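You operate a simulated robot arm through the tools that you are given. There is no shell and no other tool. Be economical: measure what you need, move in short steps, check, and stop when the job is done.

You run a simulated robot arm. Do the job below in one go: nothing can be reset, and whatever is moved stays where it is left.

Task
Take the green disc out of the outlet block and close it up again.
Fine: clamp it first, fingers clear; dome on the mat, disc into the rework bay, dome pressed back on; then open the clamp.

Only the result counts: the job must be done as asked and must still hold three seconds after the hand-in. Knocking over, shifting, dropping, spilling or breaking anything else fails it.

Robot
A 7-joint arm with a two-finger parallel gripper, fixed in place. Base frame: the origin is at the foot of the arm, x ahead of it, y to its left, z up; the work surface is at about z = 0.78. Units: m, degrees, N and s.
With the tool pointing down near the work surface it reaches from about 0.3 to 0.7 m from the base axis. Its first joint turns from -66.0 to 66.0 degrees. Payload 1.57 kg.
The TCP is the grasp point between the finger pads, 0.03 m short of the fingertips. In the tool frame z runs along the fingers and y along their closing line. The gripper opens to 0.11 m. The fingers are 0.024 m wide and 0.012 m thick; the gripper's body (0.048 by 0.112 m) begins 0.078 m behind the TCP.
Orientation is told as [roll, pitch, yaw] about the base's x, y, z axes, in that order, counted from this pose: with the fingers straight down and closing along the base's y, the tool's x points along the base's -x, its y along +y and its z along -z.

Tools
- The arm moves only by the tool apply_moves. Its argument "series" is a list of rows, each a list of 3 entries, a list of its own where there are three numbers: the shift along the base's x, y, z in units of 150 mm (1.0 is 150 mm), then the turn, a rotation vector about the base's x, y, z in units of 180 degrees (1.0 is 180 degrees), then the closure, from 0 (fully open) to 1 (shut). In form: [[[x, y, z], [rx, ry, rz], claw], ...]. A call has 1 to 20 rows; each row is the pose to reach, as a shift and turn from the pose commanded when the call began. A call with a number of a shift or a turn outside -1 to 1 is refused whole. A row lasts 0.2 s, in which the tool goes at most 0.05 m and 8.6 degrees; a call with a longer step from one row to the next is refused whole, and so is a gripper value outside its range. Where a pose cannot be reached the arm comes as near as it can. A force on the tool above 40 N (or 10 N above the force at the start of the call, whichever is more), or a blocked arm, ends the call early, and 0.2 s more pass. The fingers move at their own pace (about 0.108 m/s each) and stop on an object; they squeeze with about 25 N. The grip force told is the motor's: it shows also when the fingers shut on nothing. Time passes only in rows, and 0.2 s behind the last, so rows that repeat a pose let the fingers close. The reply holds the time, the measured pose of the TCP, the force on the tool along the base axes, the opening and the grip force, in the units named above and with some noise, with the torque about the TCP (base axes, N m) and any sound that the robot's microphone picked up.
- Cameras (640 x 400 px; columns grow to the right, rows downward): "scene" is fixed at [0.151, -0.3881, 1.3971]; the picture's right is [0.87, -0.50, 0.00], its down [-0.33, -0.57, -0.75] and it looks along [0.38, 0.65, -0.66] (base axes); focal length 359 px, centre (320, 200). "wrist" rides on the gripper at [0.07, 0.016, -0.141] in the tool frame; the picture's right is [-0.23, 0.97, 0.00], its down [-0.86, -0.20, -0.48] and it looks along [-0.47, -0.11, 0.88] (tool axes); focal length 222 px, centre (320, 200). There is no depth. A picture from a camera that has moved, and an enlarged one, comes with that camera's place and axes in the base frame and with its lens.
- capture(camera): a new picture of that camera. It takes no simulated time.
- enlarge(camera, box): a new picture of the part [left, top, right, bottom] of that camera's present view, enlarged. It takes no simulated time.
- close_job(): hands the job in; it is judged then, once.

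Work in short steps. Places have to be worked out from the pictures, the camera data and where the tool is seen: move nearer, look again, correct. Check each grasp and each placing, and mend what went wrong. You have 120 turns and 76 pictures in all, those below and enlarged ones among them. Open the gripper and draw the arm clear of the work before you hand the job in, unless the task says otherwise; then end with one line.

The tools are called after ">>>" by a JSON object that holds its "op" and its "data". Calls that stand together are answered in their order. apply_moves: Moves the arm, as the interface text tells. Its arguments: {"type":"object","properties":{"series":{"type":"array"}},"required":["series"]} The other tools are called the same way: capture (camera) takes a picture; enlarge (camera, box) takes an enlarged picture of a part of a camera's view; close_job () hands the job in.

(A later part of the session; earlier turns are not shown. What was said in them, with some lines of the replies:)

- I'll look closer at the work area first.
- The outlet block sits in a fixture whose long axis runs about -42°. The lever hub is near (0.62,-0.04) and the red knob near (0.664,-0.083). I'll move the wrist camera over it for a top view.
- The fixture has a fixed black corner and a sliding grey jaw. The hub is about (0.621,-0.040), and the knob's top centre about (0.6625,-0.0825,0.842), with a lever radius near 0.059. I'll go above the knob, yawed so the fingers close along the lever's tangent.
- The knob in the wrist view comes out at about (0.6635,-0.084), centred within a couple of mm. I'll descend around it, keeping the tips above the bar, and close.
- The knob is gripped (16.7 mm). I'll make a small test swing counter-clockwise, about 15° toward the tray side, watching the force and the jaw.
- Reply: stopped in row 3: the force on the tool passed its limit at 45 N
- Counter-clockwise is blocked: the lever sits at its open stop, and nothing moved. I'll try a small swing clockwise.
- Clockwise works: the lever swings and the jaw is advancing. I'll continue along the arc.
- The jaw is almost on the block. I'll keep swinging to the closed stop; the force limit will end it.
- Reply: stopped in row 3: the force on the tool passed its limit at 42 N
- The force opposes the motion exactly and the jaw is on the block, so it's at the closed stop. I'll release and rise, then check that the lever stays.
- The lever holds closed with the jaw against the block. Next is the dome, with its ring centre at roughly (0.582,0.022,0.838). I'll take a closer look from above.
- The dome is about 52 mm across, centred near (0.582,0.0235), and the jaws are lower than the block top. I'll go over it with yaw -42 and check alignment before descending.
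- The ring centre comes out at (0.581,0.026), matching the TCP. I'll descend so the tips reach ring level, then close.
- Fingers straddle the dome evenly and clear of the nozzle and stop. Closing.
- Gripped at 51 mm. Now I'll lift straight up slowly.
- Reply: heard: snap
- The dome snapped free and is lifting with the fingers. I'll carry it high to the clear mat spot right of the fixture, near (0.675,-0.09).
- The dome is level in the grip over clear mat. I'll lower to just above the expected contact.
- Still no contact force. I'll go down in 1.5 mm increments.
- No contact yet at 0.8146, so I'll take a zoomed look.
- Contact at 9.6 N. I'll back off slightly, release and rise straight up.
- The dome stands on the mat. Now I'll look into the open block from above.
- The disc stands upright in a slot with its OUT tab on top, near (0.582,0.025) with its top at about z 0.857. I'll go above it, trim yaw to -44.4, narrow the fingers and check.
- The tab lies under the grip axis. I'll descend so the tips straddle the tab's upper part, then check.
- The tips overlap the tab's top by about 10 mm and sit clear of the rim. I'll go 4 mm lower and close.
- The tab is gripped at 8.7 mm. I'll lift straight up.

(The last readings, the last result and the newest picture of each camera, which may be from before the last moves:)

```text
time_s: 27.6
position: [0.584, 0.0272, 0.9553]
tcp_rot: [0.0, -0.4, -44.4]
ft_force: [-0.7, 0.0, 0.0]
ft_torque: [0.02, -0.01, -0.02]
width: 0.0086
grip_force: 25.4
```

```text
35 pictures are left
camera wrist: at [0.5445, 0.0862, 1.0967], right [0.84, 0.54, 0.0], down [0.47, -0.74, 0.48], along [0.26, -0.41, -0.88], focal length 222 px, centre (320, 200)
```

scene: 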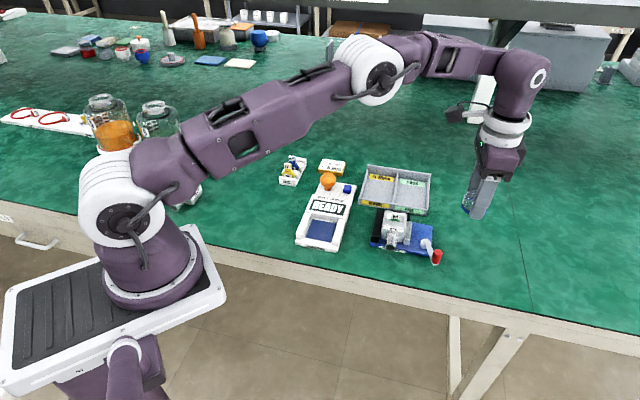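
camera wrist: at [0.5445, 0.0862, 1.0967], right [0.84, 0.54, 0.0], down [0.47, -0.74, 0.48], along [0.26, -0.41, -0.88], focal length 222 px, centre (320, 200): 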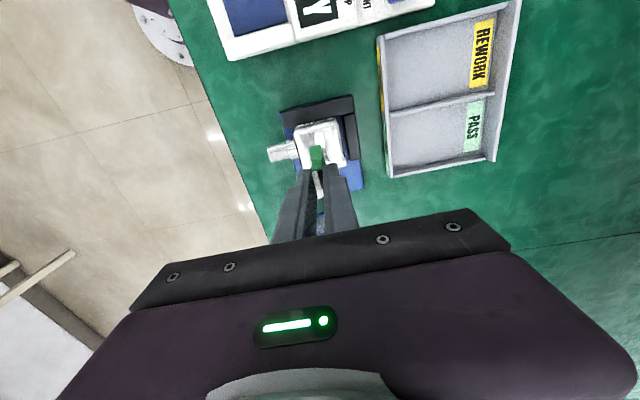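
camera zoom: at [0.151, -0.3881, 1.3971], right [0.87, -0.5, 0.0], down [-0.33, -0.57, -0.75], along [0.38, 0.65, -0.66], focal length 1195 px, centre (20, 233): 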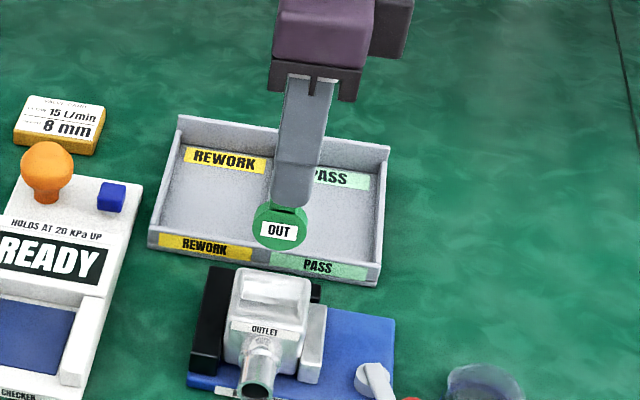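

The green disc is out, hanging about 30 mm below the tips. The rework bay centre is around (0.655,0.173), so I'll carry it above there.

>>> {"op": "apply_moves", "data": {"series": [[[0.0, 0.0, 0.1], [0, 0, 0], 0.95], [[0.12, 0.25, 0.1], [0, 0, 0], 0.95], [[0.24, 0.5, 0.1], [0, 0, 0], 0.95], [[0.36, 0.74, 0.1], [0, 0, 0], 0.95], [[0.47, 0.97, 0.1], [0, 0, 0], 0.95], [[0.47, 0.97, 0.1], [0, 0, 0], 0.95]]}}

>>> {"op": "enlarge", "data": {"camera": "scene", "box": [340, 110, 460, 230]}}

>>> {"op": "capture", "data": {"camera": "wrist"}}

```text
time_s: 29.0
position: [0.656, 0.167, 0.9697]
tcp_rot: [-0.1, -0.2, -44.4]
ft_force: [0.7, -0.3, 0.3]
ft_torque: [-0.02, -0.03, 0.0]
width: 0.0088
grip_force: 24.5
```

```text
3.33 times, centred on (400, 170) of scene
camera zoom: at [0.151, -0.3881, 1.3971], right [0.87, -0.5, 0.0], down [-0.33, -0.57, -0.75], along [0.38, 0.65, -0.66], focal length 1195 px, centre (53, 300)
```

zoom: 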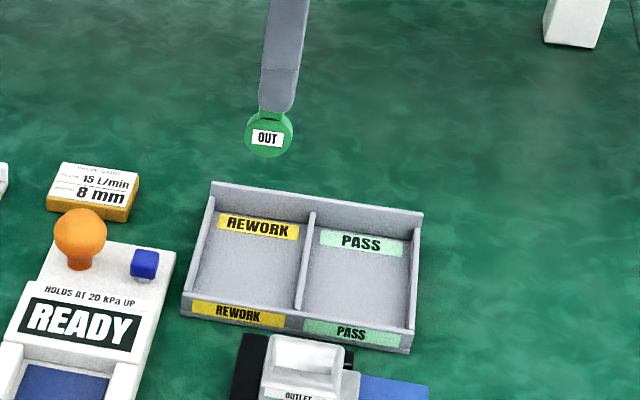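

```text
33 pictures are left
camera wrist: at [0.6167, 0.2283, 1.1109], right [0.84, 0.54, 0.0], down [0.47, -0.74, 0.48], along [0.26, -0.41, -0.88], focal length 222 px, centre (320, 200)
```

wrist: 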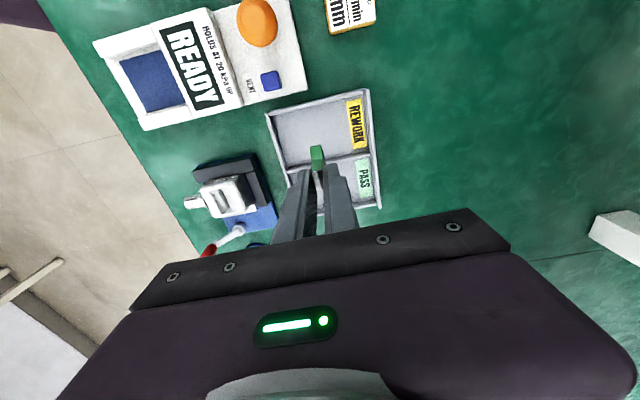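

The bay centre is about 5 mm toward -u of the grip axis, and the disc bottom is roughly 74 mm below the TCP. I'll correct and lower to near the floor.

>>> {"op": "apply_moves", "data": {"series": [[[-0.025, 0.024, -0.15], [0, 0, 0], 0.95], [[-0.025, 0.024, -0.35], [0, 0, 0], 0.95], [[-0.025, 0.024, -0.55], [0, 0, 0], 0.95], [[-0.025, 0.024, -0.66], [0, 0, 0], 0.95], [[-0.025, 0.024, -0.66], [0, 0, 0], 0.95]]}}

>>> {"op": "enlarge", "data": {"camera": "scene", "box": [340, 130, 440, 230]}}

```text
time_s: 30.2
position: [0.6503, 0.1708, 0.8704]
tcp_rot: [0.0, -0.3, -44.4]
ft_force: [-0.2, -0.3, 0.0]
ft_torque: [0.04, 0.01, -0.04]
width: 0.0084
grip_force: 24.5
```

```text
4.00 times, centred on (390, 180) of scene
camera zoom: at [0.151, -0.3881, 1.3971], right [0.87, -0.5, 0.0], down [-0.33, -0.57, -0.75], along [0.38, 0.65, -0.66], focal length 1434 px, centre (40, 280)
```

zoom: 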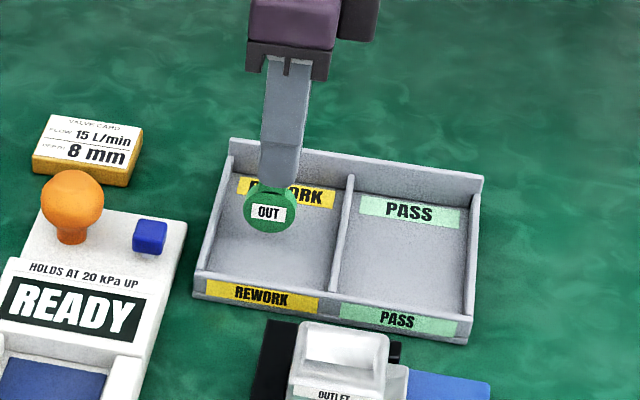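

>>> {"op": "apply_moves", "data": {"series": [[[0, 0, -0.02], [0, 0, 0], 0.95], [[0, 0, -0.04], [0, 0, 0], 0.95], [[0, 0, -0.06], [0, 0, 0], 0.95]]}}

```text
time_s: 31.0
position: [0.6503, 0.1715, 0.8606]
tcp_rot: [0.0, -0.3, -44.4]
ft_force: [0.4, -0.8, -0.5]
ft_torque: [0.0, 0.04, -0.01]
width: 0.0085
grip_force: 24.8
```

>>> {"op": "apply_moves", "data": {"series": [[[0, 0, -0.01], [0, 0, 0], 0.95], [[0, 0, -0.02], [0, 0, 0], 0.95]]}}

>>> {"op": "enlarge", "data": {"camera": "scene", "box": [370, 160, 430, 220]}}

```text
time_s: 31.6
position: [0.6506, 0.1722, 0.8598]
tcp_rot: [0.2, -0.2, -44.3]
ft_force: [-3.8, 0.5, 16.3]
ft_torque: [0.07, 0.28, 0.0]
width: 0.0086
grip_force: 25.0
```

```text
6.67 times, centred on (400, 190) of scene
camera zoom: at [0.1506, -0.3882, 1.3971], right [0.87, -0.5, 0.0], down [-0.33, -0.57, -0.75], along [0.38, 0.65, -0.66], focal length 2391 px, centre (-213, 267)
```

zoom: 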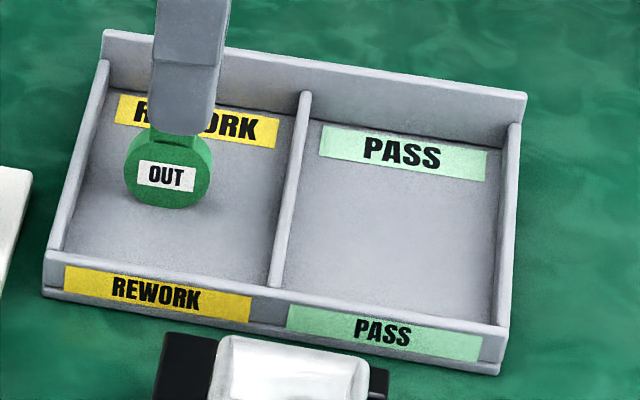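

The disc is on the bay floor (16 N). I'll unload, open modestly and rise.

>>> {"op": "apply_moves", "data": {"series": [[[0, 0, 0.013], [0, 0, 0], 0.95], [[0, 0, 0.013], [0, 0, 0], 0.75], [[0, 0, 0.013], [0, 0, 0], 0.65], [[0, 0, 0.1], [0, 0, 0], 0.65], [[0, 0, 0.3], [0, 0, 0], 0.65], [[0, 0, 0.6], [0, 0, 0], 0.6], [[0, 0, 0.7], [0, 0, 0], 0.6]]}}

>>> {"op": "enlarge", "data": {"camera": "scene", "box": [340, 150, 500, 260]}}

```text
time_s: 33.2
position: [0.6496, 0.1725, 0.9654]
tcp_rot: [0.0, -0.3, -44.5]
ft_force: [0.2, 0.0, 0.4]
ft_torque: [0.01, 0.0, 0.01]
width: 0.0442
grip_force: 0.1
```

```text
3.64 times, centred on (420, 205) of scene
camera zoom: at [0.151, -0.3881, 1.3971], right [0.87, -0.5, 0.0], down [-0.33, -0.57, -0.75], along [0.38, 0.65, -0.66], focal length 1304 px, centre (-44, 182)
```

zoom: 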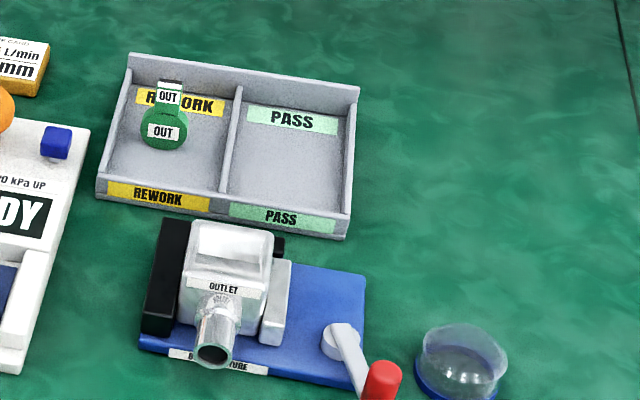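

The disc stands inside the rework bay. Now back to above the dome at (0.674,-0.0885).

>>> {"op": "apply_moves", "data": {"series": [[[0.0, -0.25, 0], [0, 0, 0], 0.4], [[0.0, -0.5, 0], [0, 0, 0], 0.3], [[0.0, -0.75, 0], [0, 0, 0], 0.3], [[0.0, -1.0, 0], [0, 0, 0], 0.3]]}}

>>> {"op": "apply_moves", "data": {"series": [[[0.05, -0.25, 0], [0, 0, 0.0], 0.3], [[0.1, -0.5, 0], [0, 0, 0.0], 0.3], [[0.163, -0.74, 0], [0, 0, 0.0], 0.3], [[0.163, -0.74, -0.2], [0, 0, 0.0], 0.3], [[0.163, -0.74, -0.2], [0, 0, 0.0], 0.3]]}}

>>> {"op": "enlarge", "data": {"camera": "wrist", "box": [230, 80, 420, 230]}}

```text
time_s: 34.2
position: [0.6496, 0.0253, 0.9642]
tcp_rot: [0.0, -0.4, -44.3]
ft_force: [0.5, 0.4, -0.1]
ft_torque: [0.05, 0.0, 0.02]
width: 0.0768
grip_force: 0.0
```

```text
time_s: 35.4
position: [0.6756, -0.0911, 0.9335]
tcp_rot: [0.0, -0.3, -44.4]
ft_force: [0.1, -1.1, 0.1]
ft_torque: [0.01, -0.02, -0.02]
width: 0.0771
grip_force: 0.1
```

```text
2.67 times, centred on (325, 155) of wrist
camera zoom: at [0.6353, -0.0303, 1.0746], right [0.84, 0.54, 0.0], down [0.47, -0.74, 0.48], along [0.26, -0.41, -0.88], focal length 592 px, centre (307, 320)
```

zoom: 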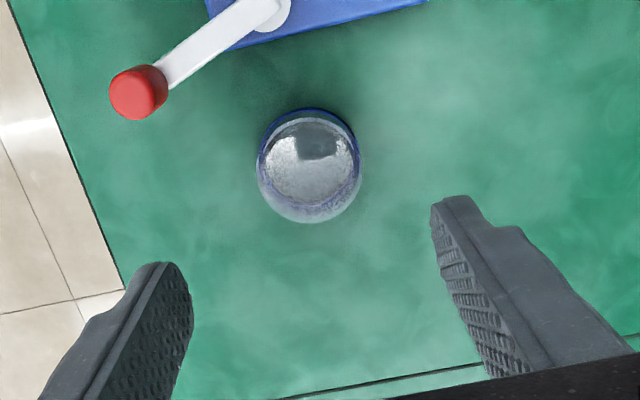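

The dome is about 3–4 mm toward -u of the axis, so I'll correct to (0.6735,-0.088), descend and check.

>>> {"op": "apply_moves", "data": {"series": [[[-0.014, 0.02, -0.2], [0, 0, 0], 0.3], [[-0.014, 0.02, -0.45], [0, 0, 0], 0.3], [[-0.014, 0.02, -0.65], [0, 0, 0], 0.3], [[-0.014, 0.02, -0.77], [0, 0, 0], 0.3], [[-0.014, 0.02, -0.79], [0, 0, 0], 0.3], [[-0.014, 0.02, -0.79], [0, 0, 0], 0.3]]}}

>>> {"op": "enlarge", "data": {"camera": "scene", "box": [430, 190, 510, 270]}}

>>> {"op": "enlarge", "data": {"camera": "wrist", "box": [230, 100, 420, 250]}}

```text
time_s: 36.8
position: [0.6742, -0.085, 0.8161]
tcp_rot: [0.0, -0.2, -44.3]
ft_force: [0.7, 0.0, -0.2]
ft_torque: [0.01, -0.01, -0.04]
width: 0.0769
grip_force: 0.0
```

```text
5.00 times, centred on (470, 230) of scene
camera zoom: at [0.151, -0.3881, 1.3971], right [0.87, -0.5, 0.0], down [-0.33, -0.57, -0.75], along [0.38, 0.65, -0.66], focal length 1793 px, centre (-430, 50)
```

zoom: 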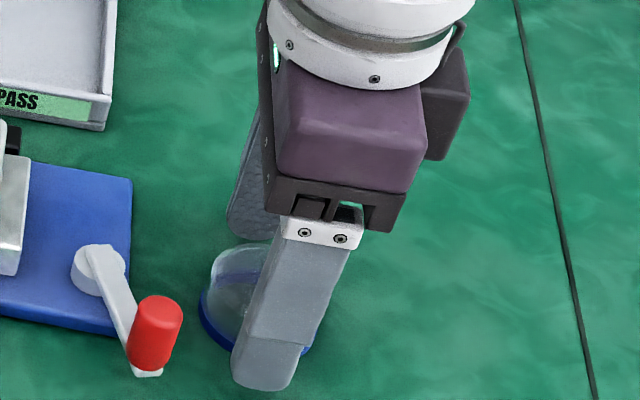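

```text
2.67 times, centred on (325, 175) of wrist
camera zoom: at [0.6359, -0.0252, 0.9584], right [0.84, 0.54, 0.0], down [0.47, -0.74, 0.48], along [0.26, -0.41, -0.88], focal length 592 px, centre (307, 267)
```

zoom: 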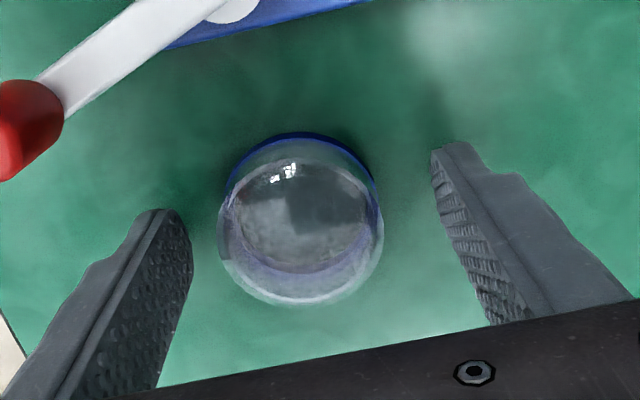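

The dome is well aligned in u but about 2 mm toward -v. I'll trim it, lower 2 mm and close.

>>> {"op": "apply_moves", "data": {"series": [[[-0.01, -0.01, -0.01], [0, 0, 0], 0.3], [[-0.01, -0.01, -0.017], [0, 0, 0], 0.3], [[-0.01, -0.01, -0.017], [0, 0, 0], 0.45], [[-0.01, -0.01, -0.017], [0, 0, 0], 0.6], [[-0.01, -0.01, -0.017], [0, 0, 0], 0.65], [[-0.01, -0.01, -0.017], [0, 0, 0], 0.65]]}}

```text
time_s: 38.2
position: [0.6721, -0.0893, 0.814]
tcp_rot: [0.0, -0.3, -44.3]
ft_force: [1.1, 0.0, -0.4]
ft_torque: [0.02, -0.03, -0.02]
width: 0.0514
grip_force: 25.2
```

Gripped. I'll lift and carry it back above the block.

>>> {"op": "apply_moves", "data": {"series": [[[0, 0, 0.2], [0, 0, 0], 0.65], [[0, 0, 0.5], [0, 0, 0], 0.65], [[0, 0, 0.7], [0, 0, 0], 0.65], [[-0.15, 0.19, 0.7], [0, 0, 0], 0.65], [[-0.3, 0.38, 0.7], [0, 0, 0], 0.65], [[-0.45, 0.57, 0.7], [0, 0, 0], 0.65], [[-0.6, 0.755, 0.7], [0, 0, 0], 0.65], [[-0.6, 0.755, 0.55], [0, 0, 0], 0.65], [[-0.6, 0.755, 0.55], [0, 0, 0], 0.65]]}}

>>> {"op": "enlarge", "data": {"camera": "scene", "box": [365, 170, 445, 250]}}

>>> {"op": "enlarge", "data": {"camera": "wrist", "box": [230, 90, 420, 240]}}

```text
time_s: 40.2
position: [0.5807, 0.0267, 0.8951]
tcp_rot: [0.0, -0.3, -44.4]
ft_force: [-1.0, 0.1, -0.7]
ft_torque: [-0.02, 0.0, -0.02]
width: 0.0513
grip_force: 24.7
```

```text
5.00 times, centred on (405, 210) of scene
camera zoom: at [0.151, -0.3881, 1.3971], right [0.87, -0.5, 0.0], down [-0.33, -0.57, -0.75], along [0.38, 0.65, -0.66], focal length 1793 px, centre (-105, 150)
```

zoom: 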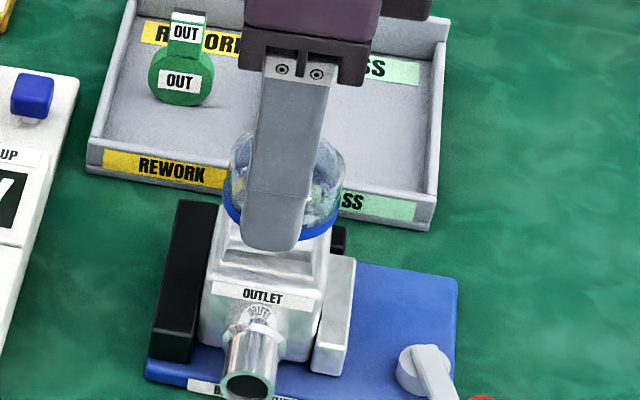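

```text
2.67 times, centred on (325, 165) of wrist
camera zoom: at [0.5425, 0.0874, 1.0368], right [0.84, 0.54, 0.0], down [0.47, -0.74, 0.48], along [0.26, -0.41, -0.88], focal length 592 px, centre (307, 293)
```

zoom: 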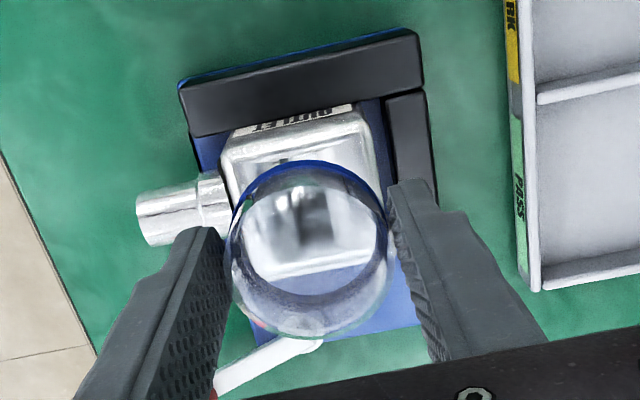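

By the scene camera the dome's lateral position matches its original seated position to within about 1 mm. I'll descend to just above seating and look again.

>>> {"op": "apply_moves", "data": {"series": [[[0, 0, -0.05], [0, 0, 0], 0.65], [[0, 0, -0.1], [0, 0, 0], 0.65], [[0, 0, -0.13], [0, 0, 0], 0.65], [[0, 0, -0.13], [0, 0, 0], 0.65]]}}

>>> {"op": "enlarge", "data": {"camera": "scene", "box": [365, 195, 445, 255]}}

>>> {"op": "enlarge", "data": {"camera": "wrist", "box": [240, 90, 410, 240]}}

```text
time_s: 41.2
position: [0.581, 0.0257, 0.8741]
tcp_rot: [0.0, -0.4, -44.5]
ft_force: [-0.2, 0.0, 0.0]
ft_torque: [0.02, 0.0, 0.03]
width: 0.0514
grip_force: 25.1
```

```text
6.67 times, centred on (405, 225) of scene
camera zoom: at [0.151, -0.3881, 1.3971], right [0.87, -0.5, 0.0], down [-0.33, -0.57, -0.75], along [0.38, 0.65, -0.66], focal length 2391 px, centre (-247, 33)
```

zoom: 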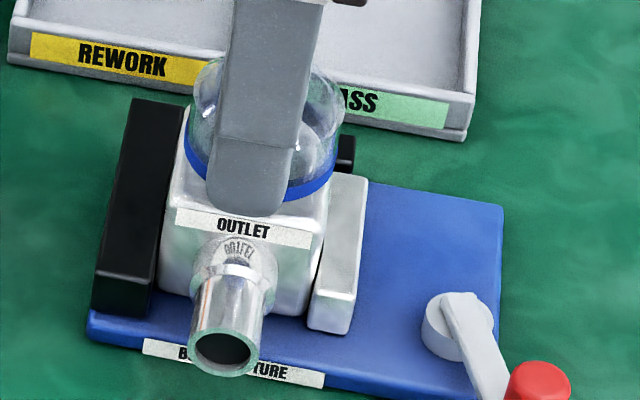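

```text
2.67 times, centred on (325, 165) of wrist
camera zoom: at [0.5423, 0.0864, 1.0167], right [0.84, 0.54, 0.0], down [0.47, -0.74, 0.48], along [0.26, -0.41, -0.88], focal length 592 px, centre (307, 293)
```

zoom: 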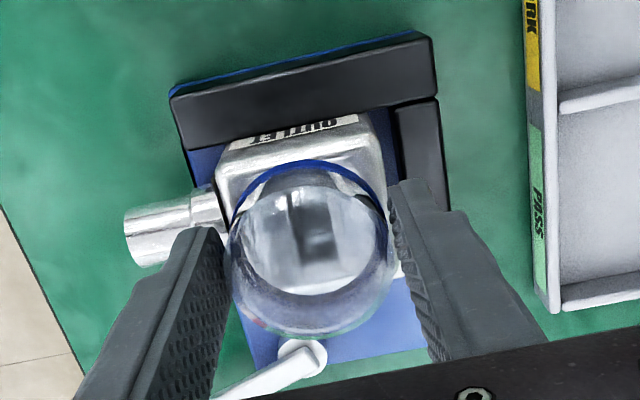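

The ring is about 1 mm toward +u of the seated reference. I'll trim and press down in small steps.

>>> {"op": "apply_moves", "data": {"series": [[[-0.005, 0.005, -0.01], [0, 0, 0], 0.65], [[-0.005, 0.005, -0.02], [0, 0, 0], 0.65], [[-0.005, 0.005, -0.03], [0, 0, 0], 0.65], [[-0.005, 0.005, -0.04], [0, 0, 0], 0.65]]}}

```text
time_s: 42.2
position: [0.5799, 0.0273, 0.8706]
tcp_rot: [0.0, -0.3, -44.3]
ft_force: [0.8, 0.6, 0.4]
ft_torque: [-0.01, -0.01, -0.02]
width: 0.0514
grip_force: 25.5
```

>>> {"op": "apply_moves", "data": {"series": [[[0, 0, -0.01], [0, 0, 0], 0.65], [[0, 0, -0.02], [0, 0, 0], 0.65]]}}

```text
time_s: 42.8
position: [0.5815, 0.0266, 0.8692]
tcp_rot: [0.2, -0.5, -44.3]
ft_force: [-0.1, -0.2, 33.3]
ft_torque: [-0.16, 0.22, -0.07]
width: 0.0515
grip_force: 24.8
heard: snap
```

Snap heard at z 0.869, the expected seated height. I'll release, rise and inspect.

>>> {"op": "apply_moves", "data": {"series": [[[0, 0, 0.0], [0, 0, 0], 0.55], [[0, 0, 0.005], [0, 0, 0], 0.45], [[0, 0, 0.005], [0, 0, 0], 0.35], [[0, 0, 0.005], [0, 0, 0], 0.3], [[0, 0, 0.2], [0, 0, 0], 0.3], [[0, 0, 0.45], [0, 0, 0], 0.3], [[0.0, 0, 0.6], [0, 0, 0], 0.3]]}}

>>> {"op": "enlarge", "data": {"camera": "scene", "box": [365, 195, 445, 255]}}

>>> {"op": "enlarge", "data": {"camera": "wrist", "box": [260, 90, 390, 220]}}

```text
time_s: 44.4
position: [0.5799, 0.0279, 0.9589]
tcp_rot: [-0.1, -0.3, -44.5]
ft_force: [0.9, -1.2, -0.1]
ft_torque: [-0.04, 0.03, 0.04]
width: 0.0773
grip_force: 0.1
```

```text
6.67 times, centred on (405, 225) of scene
camera zoom: at [0.151, -0.3881, 1.3971], right [0.87, -0.5, 0.0], down [-0.33, -0.57, -0.75], along [0.38, 0.65, -0.66], focal length 2391 px, centre (-247, 33)
```

zoom: 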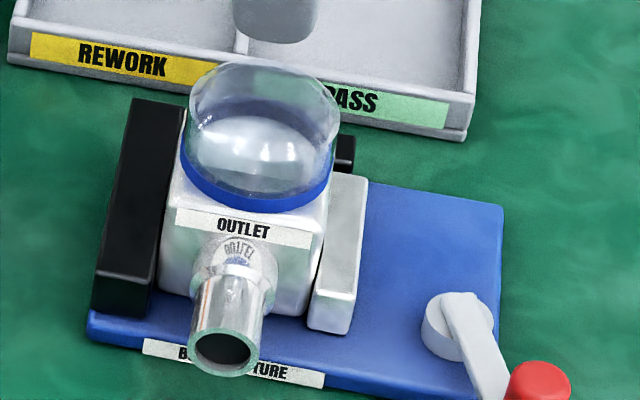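

```text
3.08 times, centred on (325, 155) of wrist
camera zoom: at [0.5416, 0.0881, 1.1008], right [0.84, 0.54, 0.0], down [0.47, -0.74, 0.48], along [0.26, -0.41, -0.88], focal length 684 px, centre (305, 338)
```

zoom: 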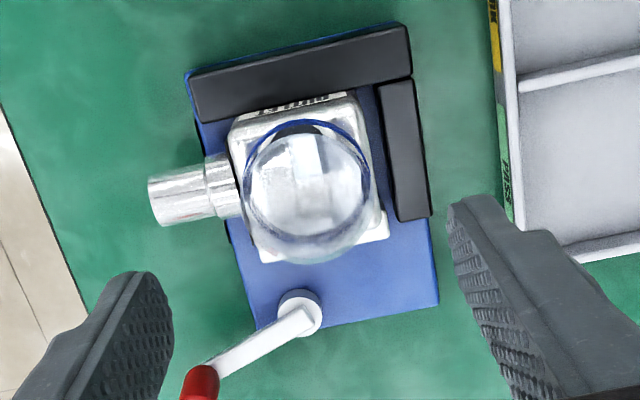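

The dome looks identical to its original seating. Next is opening the clamp: I'll go above the knob at (0.597,-0.0937) with the yaw used at release.

>>> {"op": "apply_moves", "data": {"series": [[[0.02, -0.17, 0], [0, 0, -0.038], 0.4], [[0.045, -0.33, 0], [0, 0, -0.076], 0.45], [[0.07, -0.49, 0], [0, 0, -0.114], 0.45], [[0.09, -0.65, 0], [0, 0, -0.152], 0.45], [[0.113, -0.81, 0], [0, 0, -0.189], 0.45], [[0.113, -0.81, -0.19], [0, 0, -0.189], 0.45], [[0.113, -0.81, -0.19], [0, 0, -0.189], 0.45]]}}

>>> {"op": "capture", "data": {"camera": "wrist"}}

>>> {"op": "enlarge", "data": {"camera": "scene", "box": [360, 170, 480, 280]}}

```text
time_s: 46.0
position: [0.5981, -0.0923, 0.9303]
tcp_rot: [-0.1, -0.3, -78.4]
ft_force: [0.1, 0.2, -0.1]
ft_torque: [-0.01, -0.03, 0.02]
width: 0.0601
grip_force: 0.1
```

```text
20 pictures are left
camera wrist: at [0.6008, -0.0212, 1.0713], right [1.0, -0.03, 0.0], down [-0.02, -0.88, 0.48], along [-0.01, -0.48, -0.88], focal length 222 px, centre (320, 200)
```

wrist: 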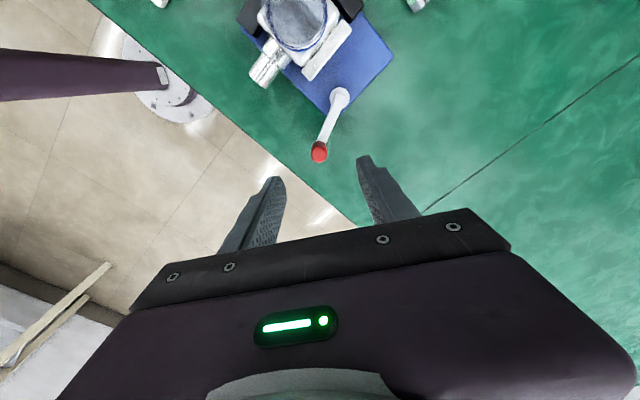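

```text
3.64 times, centred on (420, 225) of scene
camera zoom: at [0.151, -0.3881, 1.3971], right [0.87, -0.5, 0.0], down [-0.33, -0.57, -0.75], along [0.38, 0.65, -0.66], focal length 1304 px, centre (-44, 109)
```

zoom: 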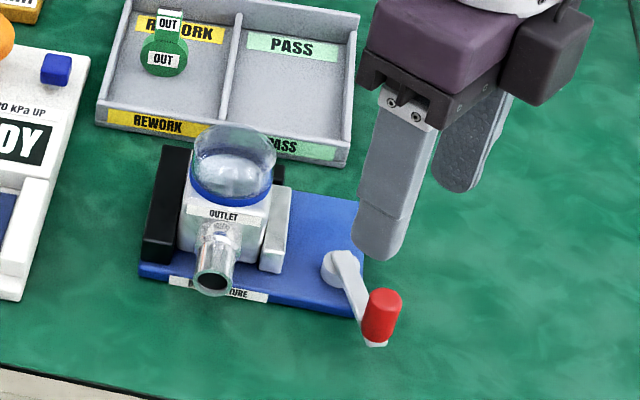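

The knob sits at the same image spot as for the first grasp. Descend and grip.

>>> {"op": "apply_moves", "data": {"series": [[[-0.003, -0.005, -0.25], [0, 0, 0], 0.45], [[-0.003, -0.005, -0.45], [0, 0, 0], 0.45], [[-0.003, -0.005, -0.55], [0, 0, 0], 0.45], [[-0.003, -0.005, -0.55], [0, 0, 0], 0.6], [[-0.003, -0.005, -0.55], [0, 0, 0], 0.9], [[-0.003, -0.005, -0.55], [0, 0, 0], 0.9]]}}

```text
time_s: 47.4
position: [0.5975, -0.096, 0.8474]
tcp_rot: [0.0, -0.3, -78.4]
ft_force: [4.2, 0.4, -5.2]
ft_torque: [-0.15, -0.11, -0.07]
width: 0.0167
grip_force: 31.9
```

Gripped. Swinging the lever counter-clockwise back along the arc.

>>> {"op": "apply_moves", "data": {"series": [[[0.024, -0.01, 0], [0, 0, 0.0104], 0.9], [[0.049, -0.019, 0], [0, 0, 0.0208], 0.9], [[0.101, -0.031, 0], [0, 0, 0.0416], 0.9], [[0.153, -0.036, 0], [0, 0, 0.0624], 0.9], [[0.205, -0.034, 0], [0, 0, 0.0832], 0.9]]}}

```text
time_s: 48.6
position: [0.6262, -0.1031, 0.8472]
tcp_rot: [-0.1, -0.3, -63.3]
ft_force: [-4.5, 2.0, -2.6]
ft_torque: [0.3, -0.08, 0.26]
width: 0.017
grip_force: 32.2
```

>>> {"op": "apply_moves", "data": {"series": [[[0.052, 0.011, 0], [0, 0, 0.0208], 0.9], [[0.102, 0.027, 0], [0, 0, 0.0416], 0.9], [[0.15, 0.05, 0], [0, 0, 0.0624], 0.9], [[0.194, 0.078, 0], [0, 0, 0.0832], 0.9], [[0.224, 0.102, 0], [0, 0, 0.1], 0.9]]}}

>>> {"op": "enlarge", "data": {"camera": "scene", "box": [350, 160, 510, 260]}}

```text
time_s: 49.8
position: [0.6613, -0.0857, 0.8461]
tcp_rot: [0.1, -0.4, -45.5]
ft_force: [8.4, -10.2, 0.1]
ft_torque: [-0.55, -0.4, 0.01]
width: 0.0167
grip_force: 31.9
```

```text
4.00 times, centred on (430, 210) of scene
camera zoom: at [0.1512, -0.3884, 1.397], right [0.87, -0.5, 0.0], down [-0.33, -0.57, -0.75], along [0.38, 0.65, -0.66], focal length 1434 px, centre (-120, 160)
```

zoom: 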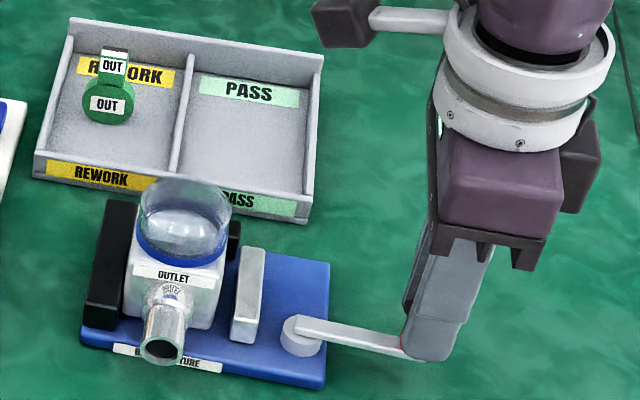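

The jaw has backed off. I'll nudge to the open stop (original knob position), then release and rise.

>>> {"op": "apply_moves", "data": {"series": [[[0.008, 0.01, 0], [0, 0, 0], 0.9], [[0.012, 0.018, 0], [0, 0, 0], 0.9]]}}

>>> {"op": "apply_moves", "data": {"series": [[[0, 0, 0], [0, 0, 0], 0.6], [[0, 0, 0], [0, 0, 0], 0.5], [[0, 0, 0.0], [0, 0, 0], 0.5], [[0, 0, 0.3], [0, 0, 0], 0.5], [[0, 0, 0.6], [0, 0, 0], 0.4], [[0, 0, 0.9], [0, 0, 0], 0.2], [[-0.3, -0.1, 1.0], [0, 0, 0], 0], [[-0.6, -0.2, 1.0], [0, 0, 0], 0], [[-0.9, -0.3, 1.0], [0, 0, 0], 0]]}}

>>> {"op": "enlarge", "data": {"camera": "scene", "box": [350, 160, 510, 260]}}

>>> {"op": "capture", "data": {"camera": "scene"}}

```text
time_s: 50.4
position: [0.6624, -0.0835, 0.8471]
tcp_rot: [0.0, -0.3, -45.4]
ft_force: [8.7, -13.4, 13.9]
ft_torque: [0.01, 0.09, 0.04]
width: 0.0169
grip_force: 32.0
```

```text
time_s: 52.4
position: [0.5251, -0.1286, 0.9955]
tcp_rot: [0.1, -0.3, -45.4]
ft_force: [-0.3, 0.1, 0.6]
ft_torque: [-0.01, -0.03, 0.02]
width: 0.1101
grip_force: 0.0
```

```text
4.00 times, centred on (430, 210) of scene
camera zoom: at [0.151, -0.3881, 1.3971], right [0.87, -0.5, 0.0], down [-0.33, -0.57, -0.75], along [0.38, 0.65, -0.66], focal length 1434 px, centre (-120, 160)
```

zoom: 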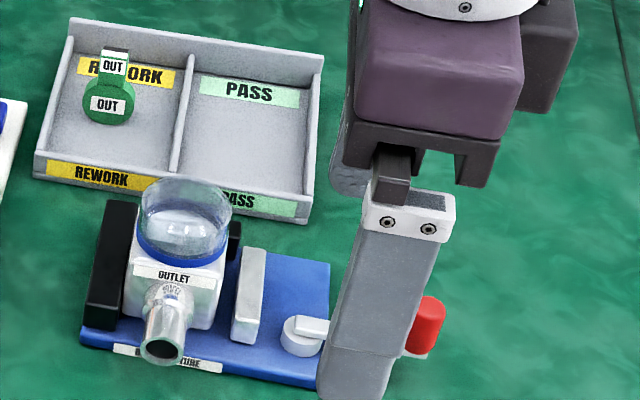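

```text
16 pictures are left
```

scene: 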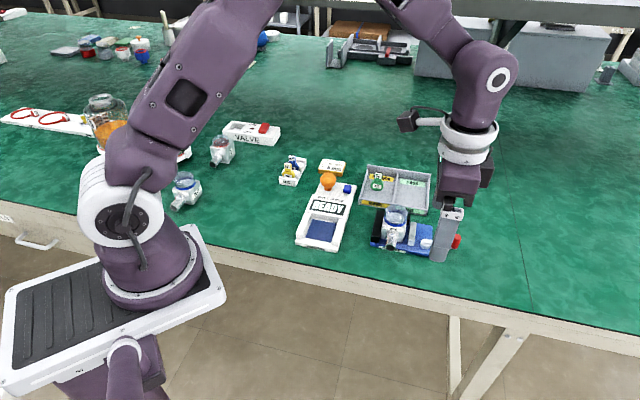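

The clamp is fully open, the dome is seated, the disc is in the rework bay, and the arm is clear with the gripper open. Handing in.

>>> {"op": "close_job", "data": {}}

```text
The job is handed in.
```

The green disc is out of the outlet block and standing in the rework bay. The dome is snapped back on the block, the clamp is open again, and the job is handed in.
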